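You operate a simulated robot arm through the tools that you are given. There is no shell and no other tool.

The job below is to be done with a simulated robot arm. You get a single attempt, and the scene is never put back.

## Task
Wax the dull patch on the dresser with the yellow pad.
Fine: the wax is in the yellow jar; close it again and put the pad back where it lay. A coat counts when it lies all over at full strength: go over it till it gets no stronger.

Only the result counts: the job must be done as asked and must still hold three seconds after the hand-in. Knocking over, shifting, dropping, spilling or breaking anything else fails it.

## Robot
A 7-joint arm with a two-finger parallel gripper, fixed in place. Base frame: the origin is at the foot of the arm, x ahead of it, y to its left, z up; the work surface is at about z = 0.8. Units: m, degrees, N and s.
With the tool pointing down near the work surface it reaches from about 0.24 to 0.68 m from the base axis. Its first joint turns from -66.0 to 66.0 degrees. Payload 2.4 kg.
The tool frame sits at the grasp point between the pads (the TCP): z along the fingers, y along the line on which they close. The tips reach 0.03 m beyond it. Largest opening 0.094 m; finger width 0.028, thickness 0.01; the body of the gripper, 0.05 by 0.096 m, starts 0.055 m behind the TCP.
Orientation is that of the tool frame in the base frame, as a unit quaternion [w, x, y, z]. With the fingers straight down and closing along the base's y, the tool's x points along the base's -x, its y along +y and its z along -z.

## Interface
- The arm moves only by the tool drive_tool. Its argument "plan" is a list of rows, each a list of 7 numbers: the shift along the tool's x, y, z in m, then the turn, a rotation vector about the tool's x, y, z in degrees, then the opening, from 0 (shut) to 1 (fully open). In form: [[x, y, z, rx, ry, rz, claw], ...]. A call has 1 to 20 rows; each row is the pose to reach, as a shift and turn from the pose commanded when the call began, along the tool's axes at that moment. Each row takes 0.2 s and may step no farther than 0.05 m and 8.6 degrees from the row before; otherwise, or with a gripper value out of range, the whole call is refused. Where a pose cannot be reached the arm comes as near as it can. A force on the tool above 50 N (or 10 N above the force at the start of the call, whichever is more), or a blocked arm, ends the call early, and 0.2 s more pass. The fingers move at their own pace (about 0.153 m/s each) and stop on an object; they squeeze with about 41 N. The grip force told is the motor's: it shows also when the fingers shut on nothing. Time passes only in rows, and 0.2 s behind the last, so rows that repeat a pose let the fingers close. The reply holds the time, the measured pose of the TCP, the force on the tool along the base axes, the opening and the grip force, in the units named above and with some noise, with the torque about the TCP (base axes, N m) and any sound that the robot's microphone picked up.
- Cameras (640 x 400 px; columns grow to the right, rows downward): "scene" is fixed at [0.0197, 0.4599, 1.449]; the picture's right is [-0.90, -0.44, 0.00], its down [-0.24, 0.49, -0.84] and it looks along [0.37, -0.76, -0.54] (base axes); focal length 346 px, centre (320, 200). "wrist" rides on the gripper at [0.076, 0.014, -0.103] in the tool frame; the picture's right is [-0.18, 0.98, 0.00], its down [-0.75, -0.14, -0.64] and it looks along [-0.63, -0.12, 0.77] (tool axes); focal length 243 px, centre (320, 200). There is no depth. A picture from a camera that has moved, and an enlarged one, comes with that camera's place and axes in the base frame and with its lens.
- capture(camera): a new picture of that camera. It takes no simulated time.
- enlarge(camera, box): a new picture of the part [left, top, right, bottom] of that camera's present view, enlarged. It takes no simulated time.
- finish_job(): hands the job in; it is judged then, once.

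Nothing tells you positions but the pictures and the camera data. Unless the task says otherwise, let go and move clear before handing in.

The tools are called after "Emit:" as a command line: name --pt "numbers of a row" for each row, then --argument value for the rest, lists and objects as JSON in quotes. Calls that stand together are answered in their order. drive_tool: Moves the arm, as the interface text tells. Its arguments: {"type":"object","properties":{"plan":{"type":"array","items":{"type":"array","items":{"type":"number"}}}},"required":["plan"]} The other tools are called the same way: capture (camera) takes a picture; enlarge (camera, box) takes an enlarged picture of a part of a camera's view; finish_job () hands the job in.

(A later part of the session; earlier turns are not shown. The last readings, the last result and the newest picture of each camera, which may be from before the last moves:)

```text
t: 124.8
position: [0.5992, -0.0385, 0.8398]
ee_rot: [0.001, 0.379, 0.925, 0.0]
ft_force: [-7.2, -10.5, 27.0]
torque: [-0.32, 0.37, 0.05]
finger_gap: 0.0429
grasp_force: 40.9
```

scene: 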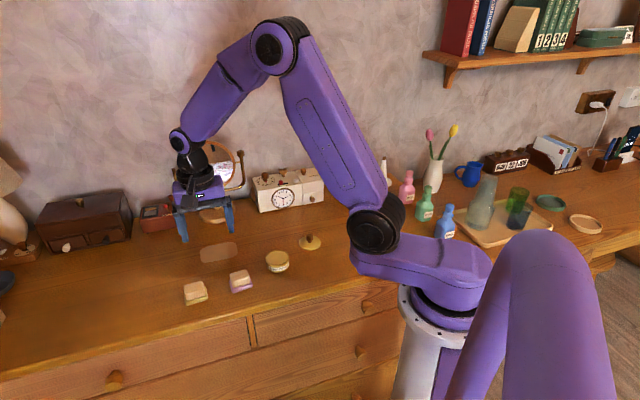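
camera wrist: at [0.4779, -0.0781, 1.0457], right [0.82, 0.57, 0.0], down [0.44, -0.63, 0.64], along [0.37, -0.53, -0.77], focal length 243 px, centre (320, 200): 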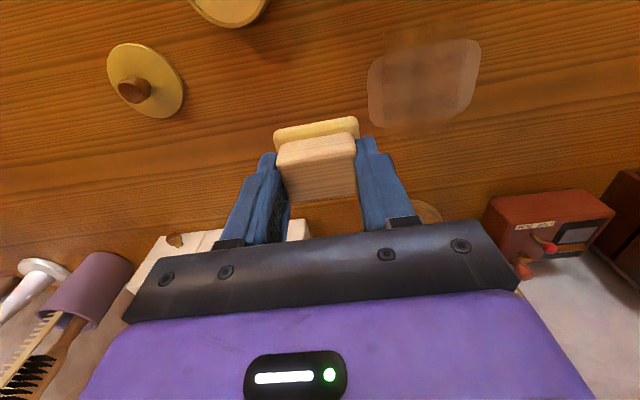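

Emit:
drive_tool --pt "0 0 -0.03 0 0 0 0.35" --pt "-0.004 -0.03 -0.06 0 0 0 0.35" --pt "-0.008 -0.065 -0.09 0 0 0 0.35" --pt "-0.012 -0.1 -0.1 0 0 0 0.35" --pt "-0.0155 -0.126 -0.102 0 0 0 0.35" --pt "-0.0155 -0.126 -0.102 0 0 0 0.35"

Emit:
enlarge --camera "scene" --box '[190, 230, 246, 266]'

Emit:
enlarge --camera "wrist" --box '[370, 15, 490, 135]'

Emit:
capture --camera "wrist"

```text
t: 126.2
position: [0.5211, -0.1419, 0.9391]
ee_rot: [0.0, 0.379, 0.925, 0.0]
ft_force: [-0.6, 0.9, 0.7]
torque: [0.01, -0.01, 0.01]
finger_gap: 0.0431
grasp_force: 41.6
```

```text
11.11 times, centred on (218, 248) of scene
camera zoom: at [0.0197, 0.4599, 1.449], right [-0.9, -0.44, 0.0], down [-0.24, 0.49, -0.84], along [0.37, -0.76, -0.54], focal length 3847 px, centre (1453, -333)
```

zoom: 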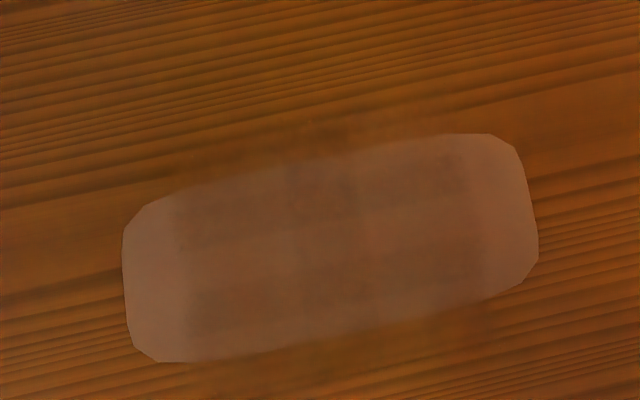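

```text
3.33 times, centred on (430, 75) of wrist
camera zoom: at [0.4764, -0.0773, 1.0439], right [0.82, 0.57, 0.0], down [0.44, -0.63, 0.64], along [0.37, -0.53, -0.77], focal length 809 px, centre (-47, 617)
```

zoom: 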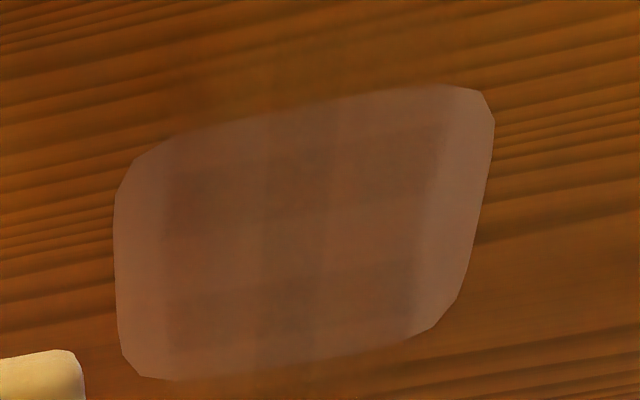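

```text
taken
camera wrist: at [0.4764, -0.0773, 1.0439], right [0.82, 0.57, 0.0], down [0.44, -0.63, 0.64], along [0.37, -0.53, -0.77], focal length 243 px, centre (320, 200)
```

wrist: 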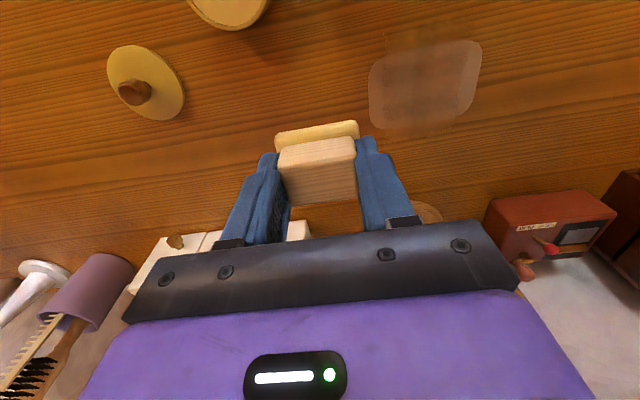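

To learn how the displayed coat maps to where I rub, I'll rub a distinct place: just off the near long edge of the patch.

Emit:
drive_tool --pt "0.012 0.025 0.03 0 0 0 0.35" --pt "0.024 0.05 0.06 0 0 0 0.35" --pt "0.039 0.08 0.085 0 0 0 0.35" --pt "0.039 0.086 0.097 0 0 0 0.35" --pt "0.039 0.086 0.1 0 0 0 0.35" --pt "0.039 0.086 0.1005 0 0 0 0.35"

```text
t: 127.6
position: [0.5549, -0.0507, 0.8435]
ee_rot: [0.0, 0.38, 0.925, 0.0]
ft_force: [-0.2, 0.4, -0.8]
torque: [0.01, 0.0, 0.0]
finger_gap: 0.0425
grasp_force: 40.7
```

Emit:
drive_tool --pt "0 0 0.0006 0 0 0 0.35" --pt "0 0 0.0011 0 0 0 0.35"

```text
t: 128.2
position: [0.5552, -0.052, 0.8417]
ee_rot: [0.0, 0.379, 0.925, 0.0]
ft_force: [-1.4, 0.7, 0.0]
torque: [0.03, 0.03, -0.06]
finger_gap: 0.0427
grasp_force: 41.1
```

Emit:
drive_tool --pt "0 0 0.0004 0 0 0 0.35" --pt "0 0 0.0007 0 0 0 0.35"

```text
t: 128.8
position: [0.5553, -0.053, 0.8415]
ee_rot: [0.0, 0.379, 0.925, 0.0]
ft_force: [-5.3, 2.0, 17.6]
torque: [0.02, 0.25, 0.0]
finger_gap: 0.0425
grasp_force: 41.1
```

Emit:
drive_tool --pt "0 0.01 -0.0001 0 0 0 0.35" --pt "0 0.02 0 0 0 0 0.35" --pt "0 0.01 -0.0001 0 0 0 0.35" --pt "0 0 -0.0001 0 0 0 0.35" --pt "0 0.01 -0.0001 0 0 0 0.35" --pt "0 0.02 0 0 0 0 0.35" --pt "0 0.01 -0.0001 0 0 0 0.35" --pt "0 0 -0.0001 0 0 0 0.35" --pt "0 0.01 -0.0001 0 0 0 0.35" --pt "0 0.02 0 0 0 0 0.35" --pt "0 0.01 -0.0001 0 0 0 0.35" --pt "0 0 -0.0001 0 0 0 0.35" --pt "0 0 -0.03 0 0 0 0.35" --pt "-0.012 -0.025 -0.06 0 0 0 0.35" --pt "-0.025 -0.06 -0.09 0 0 0 0.35" --pt "-0.039 -0.086 -0.1017 0 0 0 0.35" --pt "-0.039 -0.086 -0.1017 0 0 0 0.35"

Emit:
enlarge --camera "scene" --box '[190, 230, 246, 266]'

Emit:
enlarge --camera "wrist" --box '[370, 15, 490, 135]'

Emit:
enlarge --camera "scene" --box '[175, 220, 260, 280]'

```text
t: 132.4
position: [0.5252, -0.1412, 0.9401]
ee_rot: [0.0, 0.379, 0.925, 0.0]
ft_force: [-0.5, 0.2, -0.7]
torque: [0.03, 0.02, 0.0]
finger_gap: 0.0426
grasp_force: 41.0
```

```text
11.11 times, centred on (218, 248) of scene
camera zoom: at [0.0198, 0.4599, 1.449], right [-0.9, -0.44, 0.0], down [-0.24, 0.49, -0.84], along [0.37, -0.76, -0.54], focal length 3847 px, centre (1453, -333)
```

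zoom: 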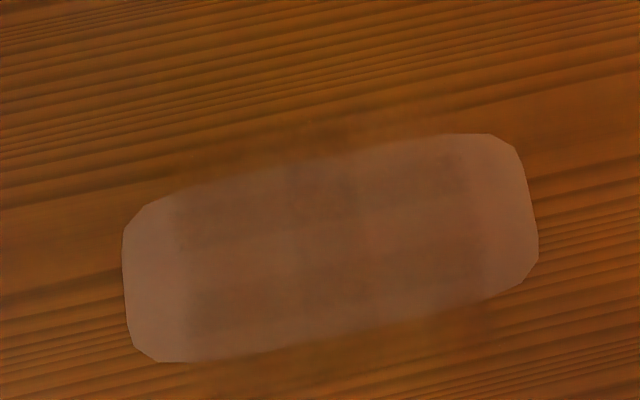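

```text
3.33 times, centred on (430, 75) of wrist
camera zoom: at [0.4805, -0.0784, 1.0444], right [0.82, 0.57, 0.0], down [0.44, -0.63, 0.64], along [0.37, -0.53, -0.77], focal length 809 px, centre (-47, 617)
```

zoom: 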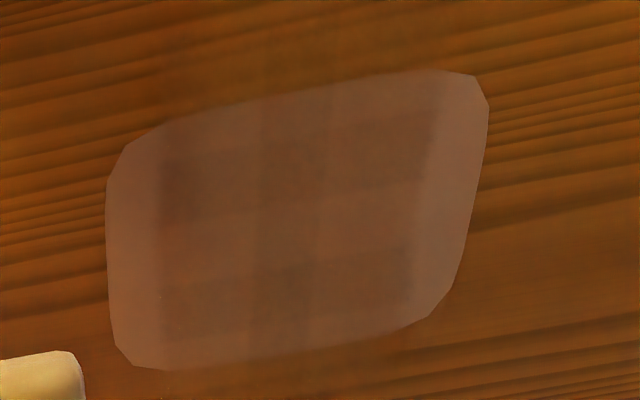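

```text
6.67 times, centred on (218, 250) of scene
camera zoom: at [0.0198, 0.4599, 1.449], right [-0.9, -0.44, 0.0], down [-0.24, 0.49, -0.84], along [0.37, -0.76, -0.54], focal length 2308 px, centre (1003, -133)
```

zoom: 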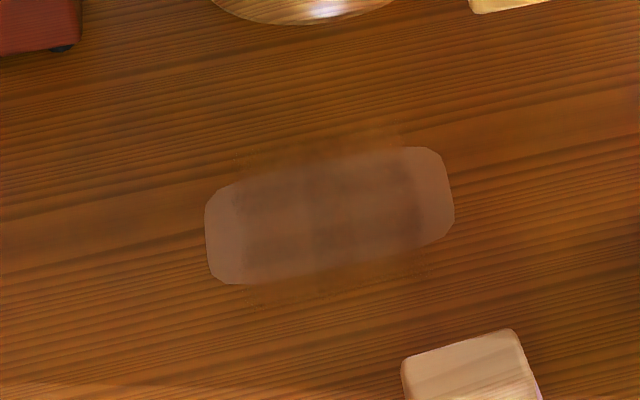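

The picture no longer changes even with extra rubbing, which suggests the coat is at its limit. For safety I'll take one last load and make one more complete pass including both ends.

Emit:
drive_tool --pt "0.03 -0.014 0 0 0 0 0.35" --pt "0.06 -0.028 0 0 0 0 0.35" --pt "0.085 -0.04 0 0 0 0 0.35" --pt "0.1031 -0.048 0.01 0 0 0 0.35" --pt "0.1031 -0.048 0.038 0 0 0 0.35" --pt "0.1031 -0.048 0.038 0 0 0 0.35"

Emit:
enlarge --camera "wrist" --box '[250, 50, 390, 210]'

```text
t: 133.8
position: [0.4147, -0.1029, 0.904]
ee_rot: [0.0, 0.38, 0.925, -0.001]
ft_force: [-0.8, -0.1, -0.4]
torque: [0.01, 0.06, 0.01]
finger_gap: 0.0431
grasp_force: 41.2
```

```text
2.50 times, centred on (320, 130) of wrist
camera zoom: at [0.3695, -0.0385, 1.0073], right [0.82, 0.57, 0.0], down [0.44, -0.63, 0.64], along [0.37, -0.53, -0.77], focal length 606 px, centre (320, 375)
```

zoom: 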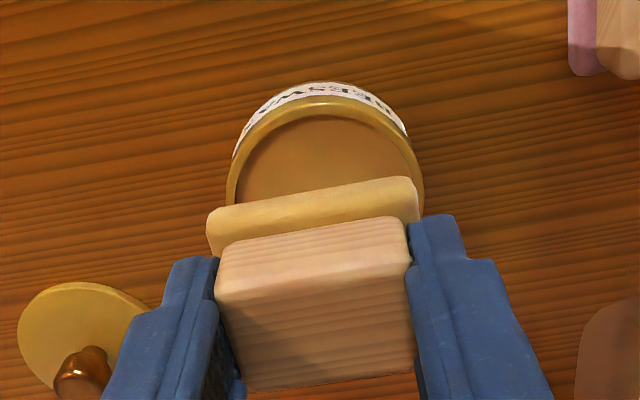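

Emit:
drive_tool --pt "0 0.001 0.01 0 0 0 0.35" --pt "0 0.001 0.02 0 0 0 0.35" --pt "0 0.001 0.028 0 0 0 0.35" --pt "0 0.001 0.031 0 0 0 0.35" --pt "0 0.001 0.032 0 0 0 0.35"

```text
t: 135.0
position: [0.4165, -0.1018, 0.8727]
ee_rot: [0.0, 0.379, 0.926, 0.0]
ft_force: [0.7, -0.2, -0.4]
torque: [0.01, 0.0, -0.02]
finger_gap: 0.0427
grasp_force: 41.4
```

Emit:
drive_tool --pt "0 0 0.001 0 0 0 0.35" --pt "0 0 0.002 0 0 0 0.35"

```text
t: 135.6
position: [0.4157, -0.1023, 0.8708]
ee_rot: [0.0, 0.38, 0.925, 0.0]
ft_force: [0.0, 0.5, -0.1]
torque: [-0.01, 0.01, 0.0]
finger_gap: 0.0426
grasp_force: 41.0
```

Emit:
drive_tool --pt "0 0 0.0007 0 0 0 0.35" --pt "0 0 0.0014 0 0 0 0.35"

```text
t: 136.2
position: [0.4158, -0.1003, 0.8704]
ee_rot: [0.0, 0.379, 0.925, 0.0]
ft_force: [-3.3, 4.0, 17.3]
torque: [0.15, 0.07, -0.04]
finger_gap: 0.0426
grasp_force: 41.0
```

Emit:
drive_tool --pt "0 0 0 0 0 0 0.35" --pt "0 0 0 0 0 0 0.35" --pt "0 0 0 0 0 0 0.35" --pt "0 0 -0.015 0 0 0 0.35" --pt "0 0 -0.031 0 0 0 0.35" --pt "-0.026 0.02 -0.031 0 0 0 0.35" --pt "-0.052 0.04 -0.031 0 0 0 0.35" --pt "-0.078 0.061 -0.031 0 0 0 0.35" --pt "-0.105 0.082 -0.031 0 0 0 0.35" --pt "-0.1317 0.1031 -0.031 0 0 0 0.35" --pt "-0.1317 0.1031 -0.005 0 0 0 0.35" --pt "-0.1317 0.1031 0.018 0 0 0 0.35" --pt "-0.1317 0.1031 0.026 0 0 0 0.35" --pt "-0.1317 0.1031 0.0275 0 0 0 0.35"

```text
t: 139.2
position: [0.5837, -0.1204, 0.8419]
ee_rot: [0.0, 0.38, 0.925, 0.0]
ft_force: [-1.2, 1.6, 4.5]
torque: [0.01, 0.09, -0.07]
finger_gap: 0.0427
grasp_force: 40.8
```

Emit:
drive_tool --pt "0 0 0.0002 0 0 0 0.35" --pt "0 0.016 0.0002 0 0 0 0.35" --pt "0 0.032 0.0003 0 0 0 0.35" --pt "0 0.048 0.0004 0 0 0 0.35" --pt "0 0.064 0.0005 0 0 0 0.35" --pt "0 0.08 0.0006 0 0 0 0.35" --pt "0.011 0.08 0.0004 0 0 0 0.35" --pt "0.011 0.064 0.0003 0 0 0 0.35" --pt "0.011 0.048 0.0002 0 0 0 0.35" --pt "0.011 0.032 0.0002 0 0 0 0.35" --pt "0.011 0.016 0.0001 0 0 0 0.35" --pt "0.011 0 0 0 0 0 0.35" --pt "0.022 0 -0.0003 0 0 0 0.35" --pt "0.022 0.016 -0.0002 0 0 0 0.35" --pt "0.022 0.032 -0.0001 0 0 0 0.35" --pt "0.022 0.048 0 0 0 0 0.35" --pt "0.022 0.064 0.0001 0 0 0 0.35" --pt "0.022 0.08 0.0002 0 0 0 0.35"

```text
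t: 143.0
position: [0.6225, -0.0488, 0.8414]
ee_rot: [0.002, 0.379, 0.925, 0.0]
ft_force: [-5.3, -9.9, 26.1]
torque: [-0.38, 0.37, 0.03]
finger_gap: 0.0428
grasp_force: 40.9
```

Emit:
drive_tool --pt "0 0 -0.0003 0 0 0 0.35" --pt "0.011 0 -0.0005 0 0 0 0.35" --pt "0.011 -0.016 -0.0005 0 0 0 0.35" --pt "0.011 -0.032 -0.0006 0 0 0 0.35" --pt "0.011 -0.048 -0.0007 0 0 0 0.35" --pt "0.011 -0.064 -0.0007 0 0 0 0.35" --pt "0.011 -0.08 -0.0008 0 0 0 0.35" --pt "0.022 -0.08 -0.001 0 0 0 0.35" --pt "0.022 -0.064 -0.001 0 0 0 0.35" --pt "0.022 -0.048 -0.0009 0 0 0 0.35" --pt "0.022 -0.032 -0.0009 0 0 0 0.35" --pt "0.022 -0.016 -0.0008 0 0 0 0.35" --pt "0.022 0 -0.0008 0 0 0 0.35"

```text
t: 145.8
position: [0.6063, -0.0326, 0.8406]
ee_rot: [0.0, 0.379, 0.925, 0.0]
ft_force: [-6.1, -4.5, 14.9]
torque: [-0.18, 0.1, -0.01]
finger_gap: 0.0428
grasp_force: 40.4
```

Emit:
drive_tool --pt "0 -0.016 -0.0001 0 0 0 0.35" --pt "0 -0.032 -0.0001 0 0 0 0.35" --pt "0 -0.048 -0.0002 0 0 0 0.35" --pt "0 -0.064 -0.0002 0 0 0 0.35" --pt "0 -0.08 -0.0003 0 0 0 0.35" --pt "-0.011 -0.08 -0.0001 0 0 0 0.35" --pt "-0.011 -0.064 -0.0001 0 0 0 0.35" --pt "-0.011 -0.048 0 0 0 0 0.35" --pt "-0.011 -0.032 0 0 0 0 0.35" --pt "-0.011 -0.016 0.0001 0 0 0 0.35" --pt "-0.011 0 0.0002 0 0 0 0.35" --pt "-0.022 0 0.0004 0 0 0 0.35" --pt "-0.022 -0.016 0.0003 0 0 0 0.35" --pt "-0.022 -0.032 0.0002 0 0 0 0.35" --pt "-0.022 -0.048 0.0002 0 0 0 0.35" --pt "-0.022 -0.064 0.0001 0 0 0 0.35" --pt "-0.022 -0.08 0.0001 0 0 0 0.35"

```text
t: 149.4
position: [0.5651, -0.1077, 0.8429]
ee_rot: [0.0, 0.379, 0.925, 0.0]
ft_force: [-0.7, 0.6, -0.2]
torque: [-0.01, 0.0, 0.01]
finger_gap: 0.0427
grasp_force: 41.0
```

Emit:
drive_tool --pt "0 0 0.0004 0 0 0 0.35" --pt "0 0 0.0006 0 0 0 0.35" --pt "0 0 0.0006 0 0 0 0.35"

```text
t: 150.2
position: [0.5661, -0.1058, 0.8429]
ee_rot: [0.0, 0.379, 0.925, 0.0]
ft_force: [0.1, -0.2, -0.4]
torque: [-0.02, 0.0, 0.0]
finger_gap: 0.0427
grasp_force: 41.4
```

Emit:
drive_tool --pt "0 0 0.0004 0 0 0 0.35" --pt "0 0 0.0008 0 0 0 0.35"

Emit:
capture --camera "wrist"

```text
t: 150.8
position: [0.5664, -0.107, 0.8421]
ee_rot: [0.001, 0.38, 0.925, 0.001]
ft_force: [-2.2, 1.5, 6.6]
torque: [-0.01, 0.09, -0.05]
finger_gap: 0.0428
grasp_force: 41.1
```

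```text
taken
camera wrist: at [0.5222, -0.0424, 0.9456], right [0.82, 0.57, 0.0], down [0.44, -0.63, 0.64], along [0.37, -0.53, -0.77], focal length 243 px, centre (320, 200)
```

wrist: 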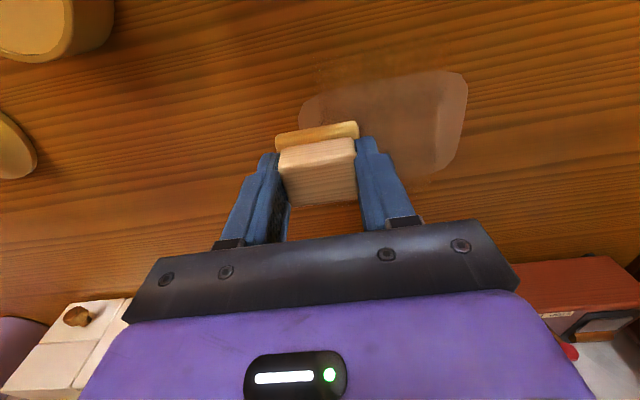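

Emit:
drive_tool --pt "0 0.016 0.0002 0 0 0 0.35" --pt "0 0.032 0.0003 0 0 0 0.35" --pt "0 0.048 0.0003 0 0 0 0.35" --pt "0 0.064 0.0004 0 0 0 0.35" --pt "0 0.08 0.0005 0 0 0 0.35" --pt "0 0.08 0.0005 0 0 0 0.35"

```text
t: 152.2
position: [0.6223, -0.0489, 0.8412]
ee_rot: [0.001, 0.379, 0.925, 0.0]
ft_force: [-4.3, -5.0, 14.5]
torque: [-0.2, 0.09, -0.01]
finger_gap: 0.0428
grasp_force: 41.6
```

Emit:
drive_tool --pt "0.0125 0 -0.0002 0 0 0 0.35" --pt "0.0125 -0.016 -0.0002 0 0 0 0.35" --pt "0.0125 -0.032 -0.0003 0 0 0 0.35" --pt "0.0125 -0.048 -0.0003 0 0 0 0.35" --pt "0.0125 -0.064 -0.0004 0 0 0 0.35" --pt "0.0125 -0.08 -0.0004 0 0 0 0.35" --pt "0.0125 -0.08 -0.0004 0 0 0 0.35"

```text
t: 153.8
position: [0.5582, -0.0953, 0.8412]
ee_rot: [0.0, 0.379, 0.925, 0.0]
ft_force: [1.8, 3.3, 8.9]
torque: [0.11, -0.08, 0.02]
finger_gap: 0.0426
grasp_force: 40.7
```

Contact is steady. Next come the outer near lane and then the far lanes.

Emit:
drive_tool --pt "0.011 0 -0.0002 0 0 0 0.35" --pt "0.011 0.016 -0.0001 0 0 0 0.35" --pt "0.011 0.032 0 0 0 0 0.35" --pt "0.011 0.048 0 0 0 0 0.35" --pt "0.011 0.064 0.0001 0 0 0 0.35" --pt "0.011 0.08 0.0001 0 0 0 0.35" --pt "0.011 0.064 0.0001 0 0 0 0.35" --pt "0.011 0.048 0 0 0 0 0.35" --pt "0.011 0.032 0 0 0 0 0.35" --pt "0.011 0.016 -0.0001 0 0 0 0.35" --pt "0.011 0 -0.0001 0 0 0 0.35" --pt "0.011 0 -0.0001 0 0 0 0.35"

```text
t: 156.4
position: [0.5496, -0.0908, 0.8426]
ee_rot: [0.0, 0.379, 0.925, 0.001]
ft_force: [0.8, -0.1, -0.9]
torque: [-0.02, 0.0, 0.0]
finger_gap: 0.0425
grasp_force: 40.6
```

Emit:
drive_tool --pt "-0.012 0 0.0002 0 0 0 0.35" --pt "-0.024 0 0.0006 0 0 0 0.35" --pt "-0.0345 0 0.001 0 0 0 0.35" --pt "-0.0345 0 0.0014 0 0 0 0.35"

```text
t: 157.4
position: [0.5749, -0.1122, 0.8414]
ee_rot: [0.0, 0.379, 0.925, 0.0]
ft_force: [-13.5, 9.1, 41.7]
torque: [0.3, 0.64, -0.03]
finger_gap: 0.0426
grasp_force: 40.4
```

Emit:
drive_tool --pt "0 0 -0.0007 0 0 0 0.35" --pt "0 0.016 -0.0005 0 0 0 0.35" --pt "0 0.032 -0.0004 0 0 0 0.35" --pt "0 0.048 -0.0003 0 0 0 0.35" --pt "0 0.064 -0.0002 0 0 0 0.35" --pt "0 0.08 -0.0002 0 0 0 0.35" --pt "-0.011 0.08 0.0001 0 0 0 0.35" --pt "-0.011 0.064 0 0 0 0 0.35" --pt "-0.011 0.048 -0.0001 0 0 0 0.35" --pt "-0.011 0.032 -0.0001 0 0 0 0.35" --pt "-0.011 0.016 -0.0002 0 0 0 0.35" --pt "-0.011 0 -0.0002 0 0 0 0.35" --pt "-0.011 0 -0.0002 0 0 0 0.35"

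```text
t: 160.2
position: [0.5829, -0.1224, 0.843]
ee_rot: [0.002, 0.379, 0.925, 0.0]
ft_force: [7.5, 6.0, 20.0]
torque: [0.1, -0.24, 0.03]
finger_gap: 0.0429
grasp_force: 40.8
```

Emit:
drive_tool --pt "0 0 -0.03 0 0 0 0.35" --pt "0.01 -0.02 -0.06 0 0 0 0.35" --pt "0.02 -0.04 -0.09 0 0 0 0.35" --pt "0.028 -0.056 -0.1005 0 0 0 0.35" --pt "0.028 -0.056 -0.1005 0 0 0 0.35"

Emit:
enlarge --camera "scene" --box '[190, 230, 246, 266]'

Emit:
enlarge --camera "wrist" --box '[370, 15, 490, 135]'

Emit:
enlarge --camera "scene" --box '[175, 220, 260, 280]'

Emit:
enlarge --camera "wrist" --box '[260, 100, 380, 210]'

```text
t: 161.4
position: [0.5214, -0.1412, 0.9406]
ee_rot: [0.0, 0.379, 0.925, 0.0]
ft_force: [-0.3, 0.1, -0.7]
torque: [-0.01, 0.0, 0.02]
finger_gap: 0.0425
grasp_force: 41.0
```

```text
11.11 times, centred on (218, 248) of scene
camera zoom: at [0.0197, 0.4599, 1.449], right [-0.9, -0.44, 0.0], down [-0.24, 0.49, -0.84], along [0.37, -0.76, -0.54], focal length 3847 px, centre (1453, -333)
```

zoom: 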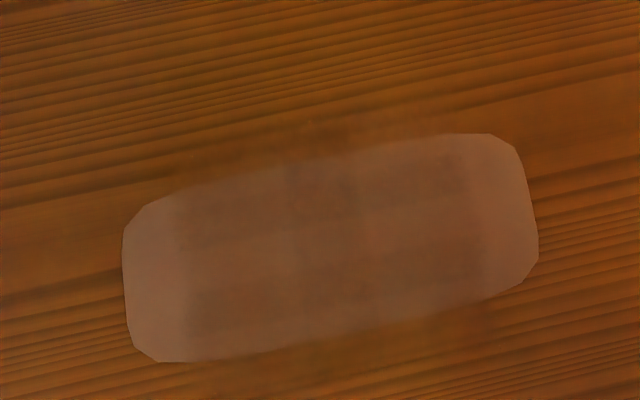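

```text
3.33 times, centred on (430, 75) of wrist
camera zoom: at [0.4762, -0.0777, 1.0441], right [0.82, 0.57, 0.0], down [0.44, -0.63, 0.64], along [0.37, -0.53, -0.77], focal length 809 px, centre (-47, 617)
```

zoom: 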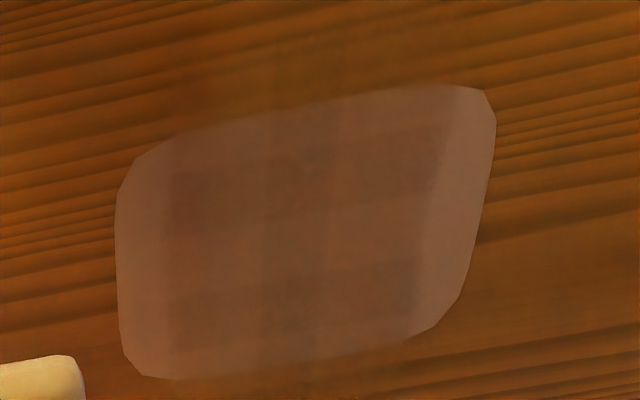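

```text
6.67 times, centred on (218, 250) of scene
camera zoom: at [0.0197, 0.4599, 1.449], right [-0.9, -0.44, 0.0], down [-0.24, 0.49, -0.84], along [0.37, -0.76, -0.54], focal length 2308 px, centre (1003, -133)
```

zoom: 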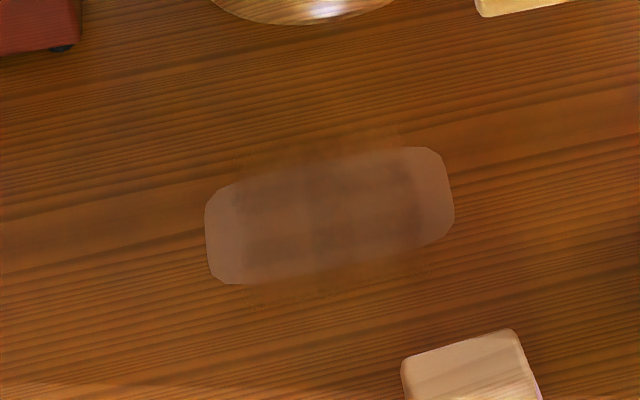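

```text
3.64 times, centred on (320, 155) of wrist
camera zoom: at [0.4762, -0.0777, 1.0441], right [0.82, 0.57, 0.0], down [0.44, -0.63, 0.64], along [0.37, -0.53, -0.77], focal length 882 px, centre (320, 364)
```

zoom: 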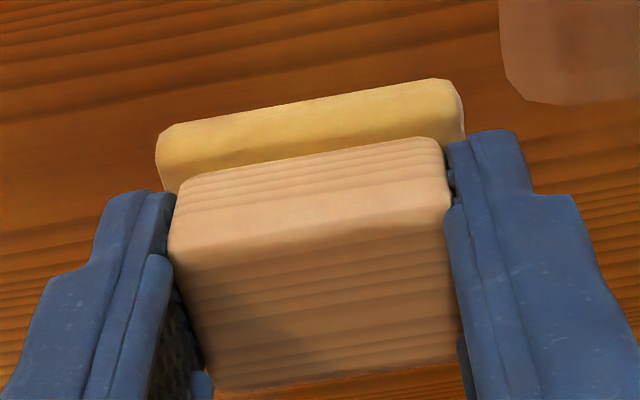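

The picture matches the earlier ones, so the coat has stopped strengthening. As insurance I'll give the outermost long margins a few more strokes, the far one first.

Emit:
drive_tool --pt "-0.01 0.02 0.03 0 0 0 0.35" --pt "-0.025 0.04 0.065 0 0 0 0.35" --pt "-0.04 0.066 0.09 0 0 0 0.35" --pt "-0.04 0.066 0.099 0 0 0 0.35" --pt "-0.04 0.066 0.1 0 0 0 0.35"

```text
t: 162.6
position: [0.5967, -0.1223, 0.8422]
ee_rot: [0.001, 0.379, 0.925, -0.001]
ft_force: [-3.9, 0.7, 11.3]
torque: [-0.02, 0.12, -0.02]
finger_gap: 0.0427
grasp_force: 41.0
```

Emit:
drive_tool --pt "0 0.015 0.0001 0 0 0 0.35" --pt "0 0.03 0.0002 0 0 0 0.35" --pt "0 0.045 0.0003 0 0 0 0.35" --pt "0 0.06 0.0004 0 0 0 0.35" --pt "0 0.045 0.0003 0 0 0 0.35" --pt "0 0.03 0.0002 0 0 0 0.35" --pt "0 0.015 0.0002 0 0 0 0.35" --pt "0 0 0.0001 0 0 0 0.35" --pt "0 0.015 0.0002 0 0 0 0.35" --pt "0 0.03 0.0002 0 0 0 0.35" --pt "0 0.045 0.0003 0 0 0 0.35" --pt "0 0.06 0.0004 0 0 0 0.35" --pt "0 0.045 0.0003 0 0 0 0.35" --pt "0 0.03 0.0002 0 0 0 0.35" --pt "0 0.015 0.0002 0 0 0 0.35" --pt "0 0 0.0001 0 0 0 0.35"

```text
t: 166.0
position: [0.5986, -0.1237, 0.8407]
ee_rot: [0.003, 0.379, 0.925, -0.001]
ft_force: [7.4, 6.9, 23.8]
torque: [0.25, -0.13, -0.04]
finger_gap: 0.0427
grasp_force: 40.6
```

Emit:
drive_tool --pt "0 0 -0.008 0 0 0 0.35" --pt "0.025 0 -0.008 0 0 0 0.35" --pt "0.05 0 -0.008 0 0 0 0.35" --pt "0.068 0 -0.008 0 0 0 0.35" --pt "0.068 0 -0.003 0 0 0 0.35" --pt "0.068 0 -0.0015 0 0 0 0.35"

```text
t: 167.4
position: [0.5494, -0.0733, 0.8416]
ee_rot: [0.0, 0.379, 0.926, 0.0]
ft_force: [-1.6, 0.8, 1.4]
torque: [0.02, -0.01, 0.02]
finger_gap: 0.0426
grasp_force: 41.2
```

Emit:
drive_tool --pt "0 0 0.0005 0 0 0 0.35" --pt "0 0.015 0.0006 0 0 0 0.35" --pt "0 0.03 0.0006 0 0 0 0.35" --pt "0 0.045 0.0007 0 0 0 0.35" --pt "0 0.06 0.0007 0 0 0 0.35" --pt "0 0.045 0.0007 0 0 0 0.35" --pt "0 0.03 0.0006 0 0 0 0.35" --pt "0 0.015 0.0006 0 0 0 0.35" --pt "0 0 0.0005 0 0 0 0.35" --pt "0 0.015 0.0006 0 0 0 0.35" --pt "0 0.03 0.0006 0 0 0 0.35" --pt "0 0.045 0.0007 0 0 0 0.35" --pt "0 0.06 0.0007 0 0 0 0.35" --pt "0 0.045 0.0007 0 0 0 0.35" --pt "0 0.03 0.0006 0 0 0 0.35" --pt "0 0.015 0.0006 0 0 0 0.35" --pt "0 0 0.0005 0 0 0 0.35"

```text
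t: 171.0
position: [0.5489, -0.0723, 0.8423]
ee_rot: [0.004, 0.379, 0.926, 0.002]
ft_force: [10.2, 10.3, 30.5]
torque: [0.32, 0.0, -0.08]
finger_gap: 0.0428
grasp_force: 40.6
```

The waxing is finished. Now I'll carry the pad back above its original place, turning it to its original angle.

Emit:
drive_tool --pt "0 0 -0.03 0 0 0 0.35" --pt "0 0 -0.055 0 0 0 0.35" --pt "0.029 0.0245 -0.055 0 0 -0.6 0.35" --pt "0.057 0.049 -0.055 0 0 -1.2 0.35" --pt "0.086 0.0735 -0.055 0 0 -1.9 0.35" --pt "0.1148 0.098 -0.055 0 0 -2.5 0.35" --pt "0.1148 0.098 -0.03 0 0 -2.5 0.35" --pt "0.1148 0.098 -0.015 0 0 -2.5 0.35" --pt "0.1148 0.098 -0.015 0 0 -2.5 0.35"

Emit:
enlarge --camera "scene" --box '[170, 255, 266, 315]'

Emit:
capture --camera "wrist"

```text
t: 173.0
position: [0.5369, 0.0768, 0.8544]
ee_rot: [0.0, 0.359, 0.933, 0.0]
ft_force: [0.8, 0.1, -0.3]
torque: [-0.01, 0.0, -0.04]
finger_gap: 0.0427
grasp_force: 40.4
```

```text
6.67 times, centred on (218, 285) of scene
camera zoom: at [0.0197, 0.4599, 1.449], right [-0.9, -0.44, 0.0], down [-0.24, 0.49, -0.84], along [0.37, -0.76, -0.54], focal length 2308 px, centre (1000, -367)
```

zoom: 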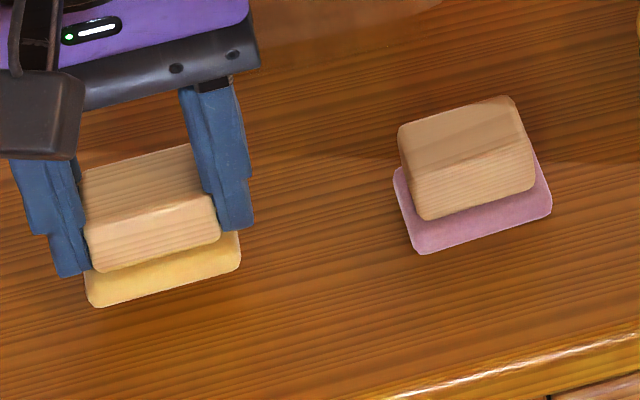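

```text
taken
camera wrist: at [0.4892, 0.1385, 0.958], right [0.8, 0.61, 0.0], down [0.46, -0.61, 0.64], along [0.39, -0.51, -0.77], focal length 243 px, centre (320, 200)
```

wrist: 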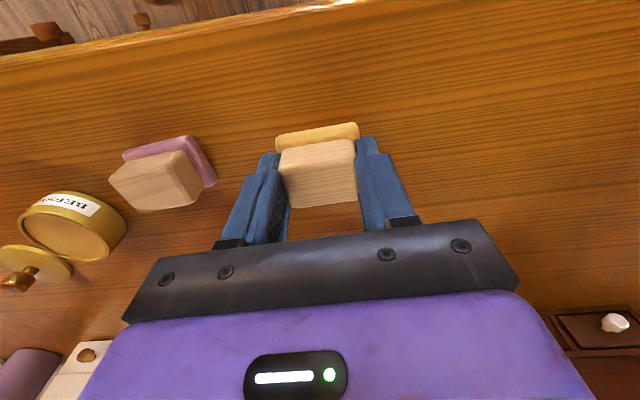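

Emit:
drive_tool --pt "0.0012 -0.0006 0.005 0 0 0 0.35" --pt "0.0012 -0.0006 0.01 0 0 0 0.35" --pt "0.0012 -0.0006 0.0125 0 0 0 0.35" --pt "0.0012 -0.0006 0.0125 0 0 0 0.35"

Emit:
enlarge --camera "scene" --box '[170, 255, 266, 315]'

```text
t: 174.0
position: [0.536, 0.0758, 0.8427]
ee_rot: [0.0, 0.359, 0.933, 0.0]
ft_force: [0.3, 0.3, -0.4]
torque: [-0.01, 0.0, 0.01]
finger_gap: 0.0429
grasp_force: 40.8
```

```text
6.67 times, centred on (218, 285) of scene
camera zoom: at [0.0197, 0.4599, 1.449], right [-0.9, -0.44, 0.0], down [-0.24, 0.49, -0.84], along [0.37, -0.76, -0.54], focal length 2308 px, centre (1000, -367)
```

zoom: 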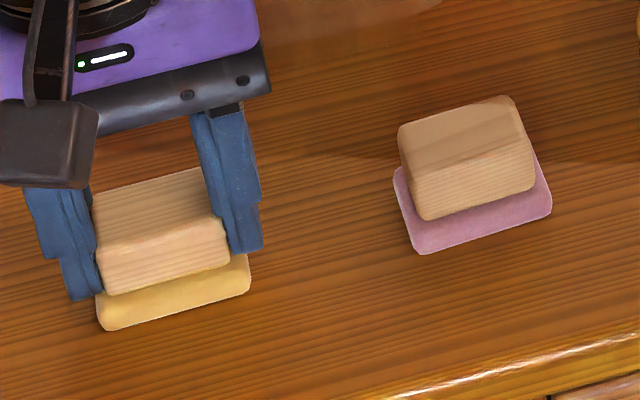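

The pad lines up with its original outline. I'll lower the last couple of millimetres to contact.

Emit:
drive_tool --pt "0 0 0.0006 0 0 0 0.35" --pt "0 0 0.0012 0 0 0 0.35"

```text
t: 174.6
position: [0.5349, 0.0762, 0.8422]
ee_rot: [0.001, 0.359, 0.934, 0.0]
ft_force: [-0.2, -0.6, 0.3]
torque: [0.0, 0.02, -0.03]
finger_gap: 0.0427
grasp_force: 40.6
```

Emit:
drive_tool --pt "0 0 0.0005 0 0 0 0.35" --pt "0 0 0.001 0 0 0 0.35"

```text
t: 175.2
position: [0.5356, 0.0758, 0.8415]
ee_rot: [-0.001, 0.359, 0.933, 0.0]
ft_force: [-4.5, -1.8, 15.2]
torque: [-0.12, 0.15, 0.0]
finger_gap: 0.0428
grasp_force: 41.3
```

Emit:
drive_tool --pt "0 0 -0.0003 0 0 0 0.4" --pt "0 0 -0.0003 0 0 0 0.5" --pt "0 0 -0.0003 0 0 0 0.65" --pt "0 0 -0.0003 0 0 0 0.75" --pt "0 0 -0.02 0 0 0 0.75" --pt "0 0 -0.05 0 0 0 0.75" --pt "0 0 -0.09 0 0 0 0.75"

Emit:
enlarge --camera "scene" --box '[170, 255, 266, 315]'

Emit:
capture --camera "wrist"

```text
t: 176.8
position: [0.536, 0.0768, 0.9289]
ee_rot: [0.0, 0.359, 0.933, 0.0]
ft_force: [-0.1, -0.3, -0.1]
torque: [0.0, 0.01, -0.02]
finger_gap: 0.0705
grasp_force: 0.0
```

```text
6.67 times, centred on (218, 285) of scene
camera zoom: at [0.0197, 0.4599, 1.449], right [-0.9, -0.44, 0.0], down [-0.24, 0.49, -0.84], along [0.37, -0.76, -0.54], focal length 2308 px, centre (1000, -367)
```

zoom: 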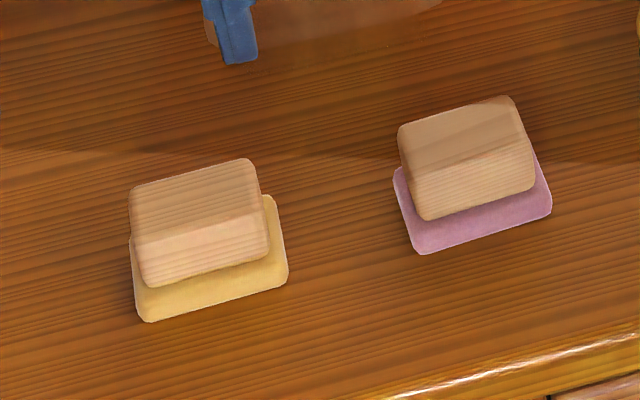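

```text
taken
camera wrist: at [0.489, 0.1386, 1.0331], right [0.8, 0.61, 0.0], down [0.47, -0.61, 0.64], along [0.39, -0.51, -0.77], focal length 243 px, centre (320, 200)
```

wrist: 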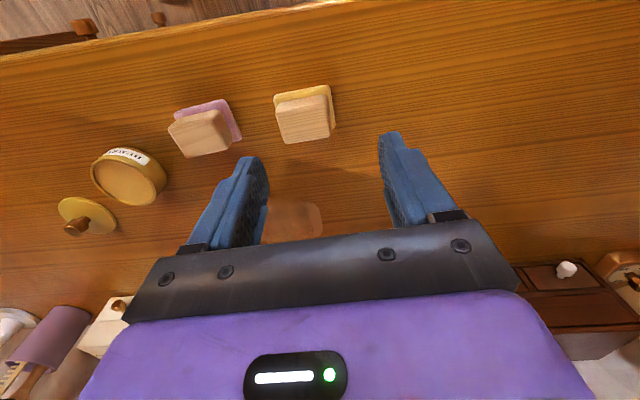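

The pad got dragged about 14 mm towards the pink one as the fingers opened. I'll locate it, regrip it and set it back properly.

Emit:
enlarge --camera "wrist" --box '[250, 70, 370, 160]'

```text
4.44 times, centred on (310, 115) of wrist
camera zoom: at [0.489, 0.1386, 1.0331], right [0.8, 0.61, 0.0], down [0.47, -0.61, 0.64], along [0.39, -0.51, -0.77], focal length 1078 px, centre (364, 578)
```

zoom: 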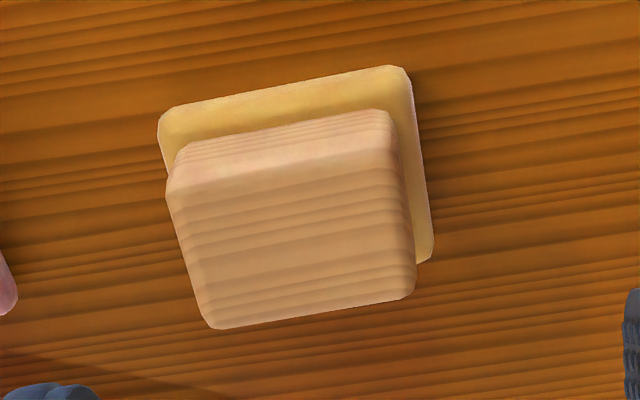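

Emit:
drive_tool --pt "-0.0028 -0.0146 0.03 0 0 0 0.75" --pt "-0.0028 -0.0146 0.06 0 0 0 0.75" --pt "-0.0028 -0.0146 0.06 0 0 0 0.75"

Emit:
enlarge --camera "wrist" --box '[230, 80, 410, 200]'

Emit:
enlarge --camera "scene" --box '[170, 255, 266, 315]'

```text
t: 177.6
position: [0.5284, 0.0639, 0.8694]
ee_rot: [0.0, 0.359, 0.933, 0.0]
ft_force: [-0.8, 0.0, 0.1]
torque: [-0.04, -0.03, -0.01]
finger_gap: 0.0705
grasp_force: 0.0
```

```text
3.33 times, centred on (320, 140) of wrist
camera zoom: at [0.4819, 0.1255, 0.9738], right [0.8, 0.61, 0.0], down [0.46, -0.61, 0.64], along [0.39, -0.51, -0.77], focal length 809 px, centre (320, 400)
```

zoom: 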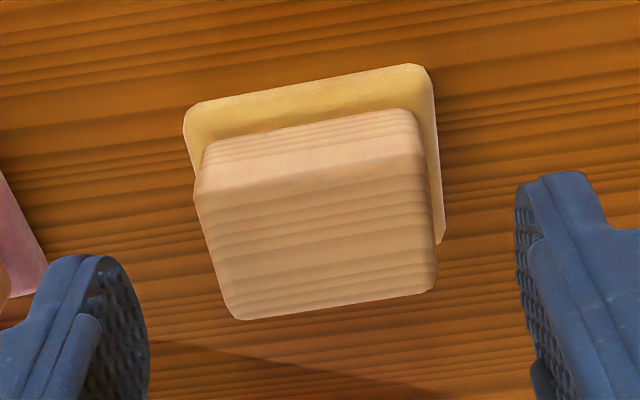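

```text
6.67 times, centred on (218, 285) of scene
camera zoom: at [0.0197, 0.4599, 1.449], right [-0.9, -0.44, 0.0], down [-0.24, 0.49, -0.84], along [0.37, -0.76, -0.54], focal length 2308 px, centre (1000, -367)
```

zoom: 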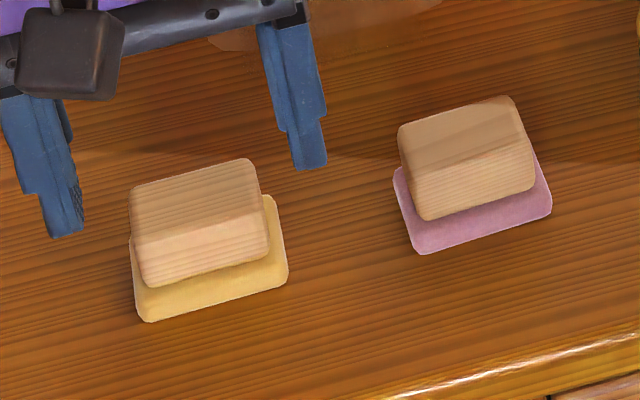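

The gripper is centred over the pad again. I'll grip slightly higher this time so the tips can't catch on the felt.

Emit:
drive_tool --pt "0 0 0.012 0 0 0 0.75" --pt "0 0 0.0245 0 0 0 0.7" --pt "0 0 0.0245 0 0 0 0.6" --pt "0 0 0.0245 0 0 0 0.52" --pt "0 0 0.0245 0 0 0 0.46" --pt "0 0 0.0245 0 0 0 0.4" --pt "0 0 0.0245 0 0 0 0.35" --pt "0 0 0.0245 0 0 0 0.35"

Emit:
enlarge --camera "scene" --box '[170, 255, 266, 315]'

```text
t: 179.4
position: [0.5291, 0.0627, 0.847]
ee_rot: [0.0, 0.359, 0.933, 0.001]
ft_force: [-0.7, -0.9, 0.0]
torque: [0.0, 0.0, 0.03]
finger_gap: 0.0429
grasp_force: 40.9
```

```text
6.67 times, centred on (218, 285) of scene
camera zoom: at [0.0197, 0.4599, 1.449], right [-0.9, -0.44, 0.0], down [-0.24, 0.49, -0.84], along [0.37, -0.76, -0.54], focal length 2308 px, centre (1000, -367)
```

zoom: 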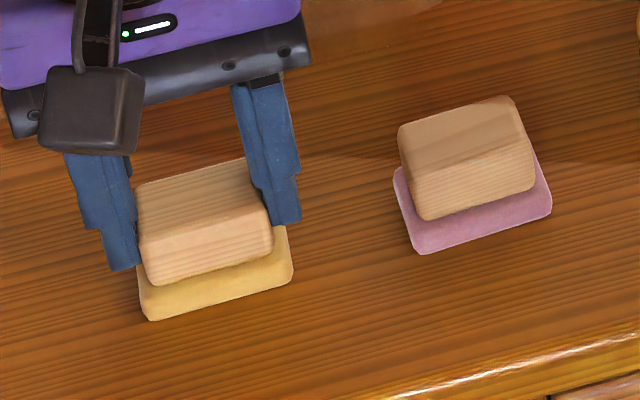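

Emit:
drive_tool --pt "0 0 -0.002 0 0 0 0.35" --pt "0 0 -0.005 0 0 0 0.35" --pt "0.001 0.007 -0.005 0 0 0 0.35" --pt "0.0022 0.0145 -0.005 0 0 0 0.35" --pt "0.0022 0.0145 -0.0015 0 0 0 0.35" --pt "0.0022 0.0145 -0.0015 0 0 0 0.35"

Emit:
enlarge --camera "scene" --box '[170, 255, 266, 315]'

```text
t: 180.8
position: [0.5364, 0.0742, 0.8495]
ee_rot: [0.0, 0.359, 0.933, 0.0]
ft_force: [0.6, -0.3, -0.4]
torque: [-0.01, 0.0, 0.01]
finger_gap: 0.0428
grasp_force: 40.9
```

```text
6.67 times, centred on (218, 285) of scene
camera zoom: at [0.0197, 0.4599, 1.449], right [-0.9, -0.44, 0.0], down [-0.24, 0.49, -0.84], along [0.37, -0.76, -0.54], focal length 2308 px, centre (1000, -367)
```

zoom: 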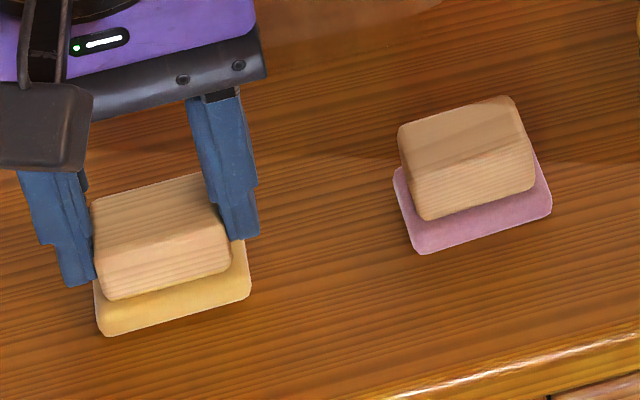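

Emit:
drive_tool --pt "-0.0012 -0.0006 0 0 0 0 0.35" --pt "-0.0012 -0.0006 0.001 0 0 0 0.35" --pt "-0.0012 -0.0006 0.0015 0 0 0 0.35"

```text
t: 181.6
position: [0.5362, 0.0765, 0.8459]
ee_rot: [0.0, 0.359, 0.933, 0.0]
ft_force: [0.0, 0.4, 1.8]
torque: [-0.01, 0.05, -0.01]
finger_gap: 0.0428
grasp_force: 41.1
```

Emit:
drive_tool --pt "0 0 0.0003 0 0 0 0.35" --pt "0 0 0.0003 0 0 0 0.35"

```text
t: 182.2
position: [0.5355, 0.0739, 0.8472]
ee_rot: [0.0, 0.359, 0.933, 0.0]
ft_force: [-2.3, -0.2, 7.2]
torque: [0.03, 0.12, 0.01]
finger_gap: 0.0425
grasp_force: 40.7
```

The pad is on the table with light contact. I'll open in small steps and watch it.

Emit:
drive_tool --pt "0 0 0 0 0 0 0.46" --pt "0 0 0 0 0 0 0.48" --pt "0 0 0 0 0 0 0.5" --pt "0 0 0 0 0 0 0.5"

Emit:
enlarge --camera "scene" --box '[170, 255, 266, 315]'

Emit:
enlarge --camera "wrist" --box '[220, 90, 420, 250]'

```text
t: 183.2
position: [0.5351, 0.0749, 0.8473]
ee_rot: [0.0, 0.359, 0.933, 0.001]
ft_force: [0.8, -0.2, -0.9]
torque: [-0.01, 0.01, -0.01]
finger_gap: 0.0469
grasp_force: 0.1
```

```text
6.67 times, centred on (218, 285) of scene
camera zoom: at [0.0197, 0.4599, 1.449], right [-0.9, -0.44, 0.0], down [-0.24, 0.49, -0.84], along [0.37, -0.76, -0.54], focal length 2308 px, centre (1000, -367)
```

zoom: 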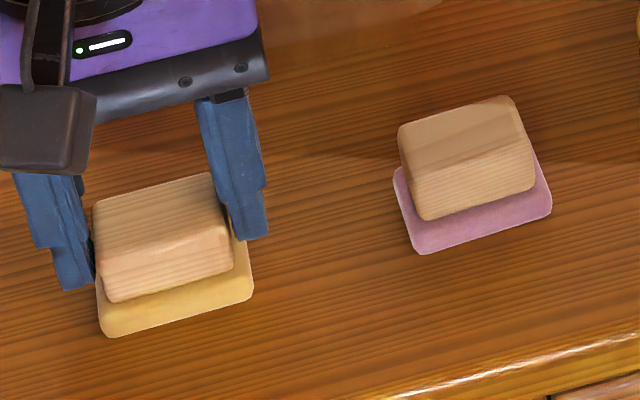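

```text
2.50 times, centred on (320, 170) of wrist
camera zoom: at [0.4888, 0.1365, 0.9506], right [0.8, 0.61, 0.0], down [0.46, -0.61, 0.64], along [0.39, -0.51, -0.77], focal length 606 px, centre (320, 275)
```

zoom: 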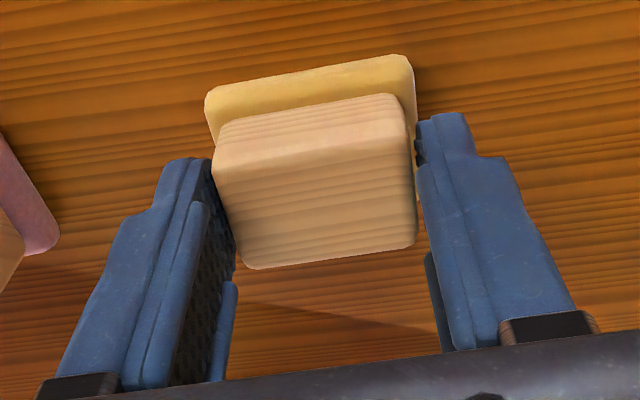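

The pad sits right on its original outline and is free. I'll open slightly more and rise straight up.

Emit:
drive_tool --pt "0 0 0 0 0 0 0.54" --pt "0 0 0 0 0 0 0.58" --pt "0 0 0 0 0 0 0.58"

Emit:
enlarge --camera "scene" --box '[170, 255, 266, 315]'

```text
t: 184.0
position: [0.5353, 0.0745, 0.8461]
ee_rot: [0.0, 0.359, 0.933, 0.0]
ft_force: [-0.5, 0.2, -0.7]
torque: [0.05, 0.0, 0.0]
finger_gap: 0.0545
grasp_force: 0.0
```

```text
6.67 times, centred on (218, 285) of scene
camera zoom: at [0.0197, 0.4599, 1.449], right [-0.9, -0.44, 0.0], down [-0.24, 0.49, -0.84], along [0.37, -0.76, -0.54], focal length 2308 px, centre (1000, -367)
```

zoom: 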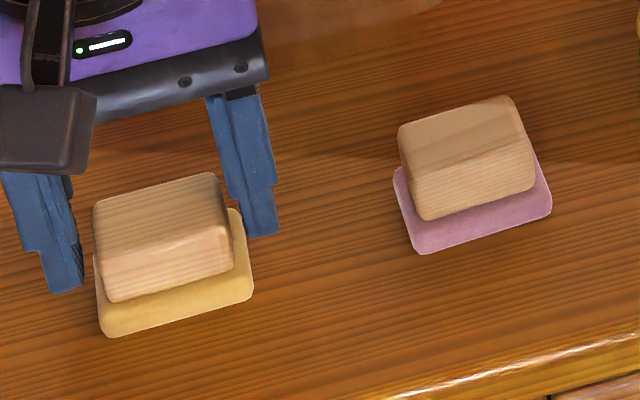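

The pad matches its starting pose. Now I'll rise and travel to the lid, turning back to the first gripper orientation.

Emit:
drive_tool --pt "0 0 -0.03 0 0 0 0.58" --pt "0 0 -0.07 0 0 0 0.58" --pt "-0.009 -0.036 -0.0835 0 0 -5 0.55" --pt "-0.018 -0.072 -0.0835 0 0 -10 0.5" --pt "-0.027 -0.108 -0.0835 0 0 -15 0.5" --pt "-0.036 -0.144 -0.0835 0 0 -20 0.5" --pt "-0.045 -0.18 -0.0835 0 0 -25 0.5" --pt "-0.054 -0.216 -0.0835 0 0 -30 0.5" --pt "-0.063 -0.252 -0.0835 0 0 -35 0.5" --pt "-0.072 -0.288 -0.0835 0 0 -39 0.5" --pt "-0.0817 -0.3227 -0.0835 0 0 -42 0.5" --pt "-0.0817 -0.3227 -0.0835 0 0 -42 0.5"

Emit:
capture --camera "wrist"

Emit:
capture --camera "scene"

```text
t: 186.6
position: [0.3799, -0.2199, 0.9329]
ee_rot: [-0.001, 0.0, 1.0, 0.0]
ft_force: [0.1, 0.1, -0.1]
torque: [0.0, -0.02, -0.02]
finger_gap: 0.0471
grasp_force: 0.0
```

```text
taken
camera wrist: at [0.3029, -0.2065, 1.0364], right [0.18, 0.98, 0.0], down [0.75, -0.14, 0.64], along [0.63, -0.12, -0.77], focal length 243 px, centre (320, 200)
```

wrist: 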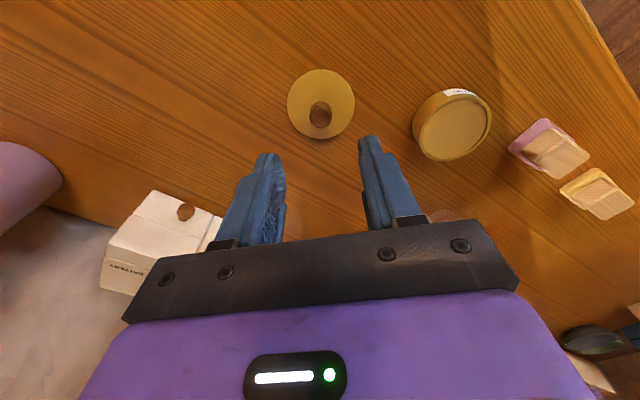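

```text
taken
```

scene: 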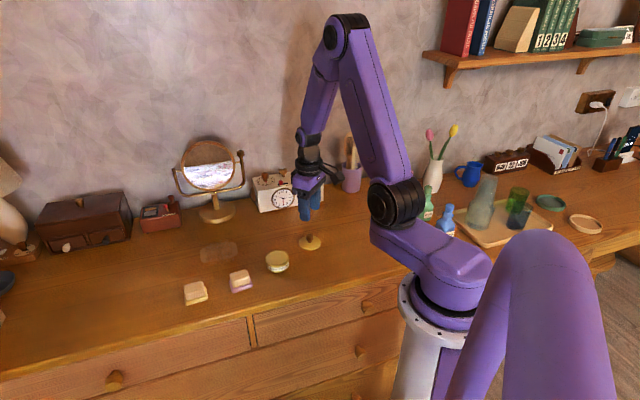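

Emit:
enlarge --camera "wrist" --box '[270, 60, 370, 150]'

Emit:
enlarge --camera "scene" --box '[180, 220, 260, 280]'

```text
4.44 times, centred on (320, 105) of wrist
camera zoom: at [0.3029, -0.2065, 1.0364], right [0.18, 0.98, 0.0], down [0.75, -0.14, 0.64], along [0.63, -0.12, -0.77], focal length 1078 px, centre (320, 622)
```

zoom: 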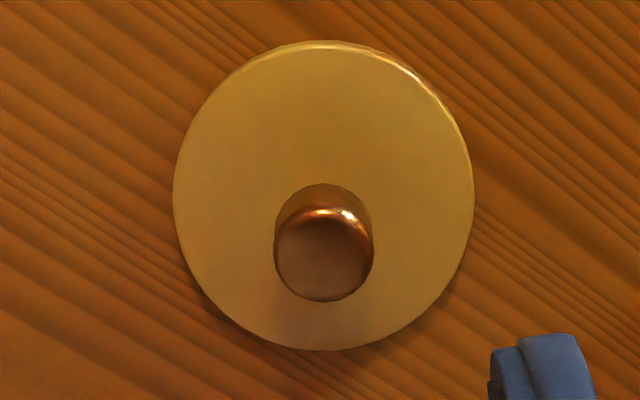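

```text
6.67 times, centred on (220, 250) of scene
camera zoom: at [0.0197, 0.4599, 1.449], right [-0.9, -0.44, 0.0], down [-0.24, 0.49, -0.84], along [0.37, -0.76, -0.54], focal length 2308 px, centre (987, -133)
```

zoom: 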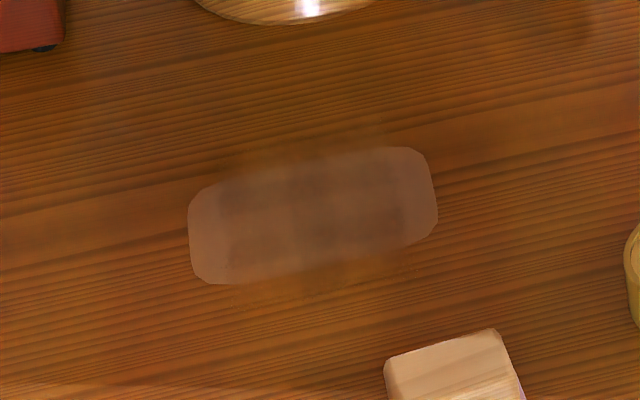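

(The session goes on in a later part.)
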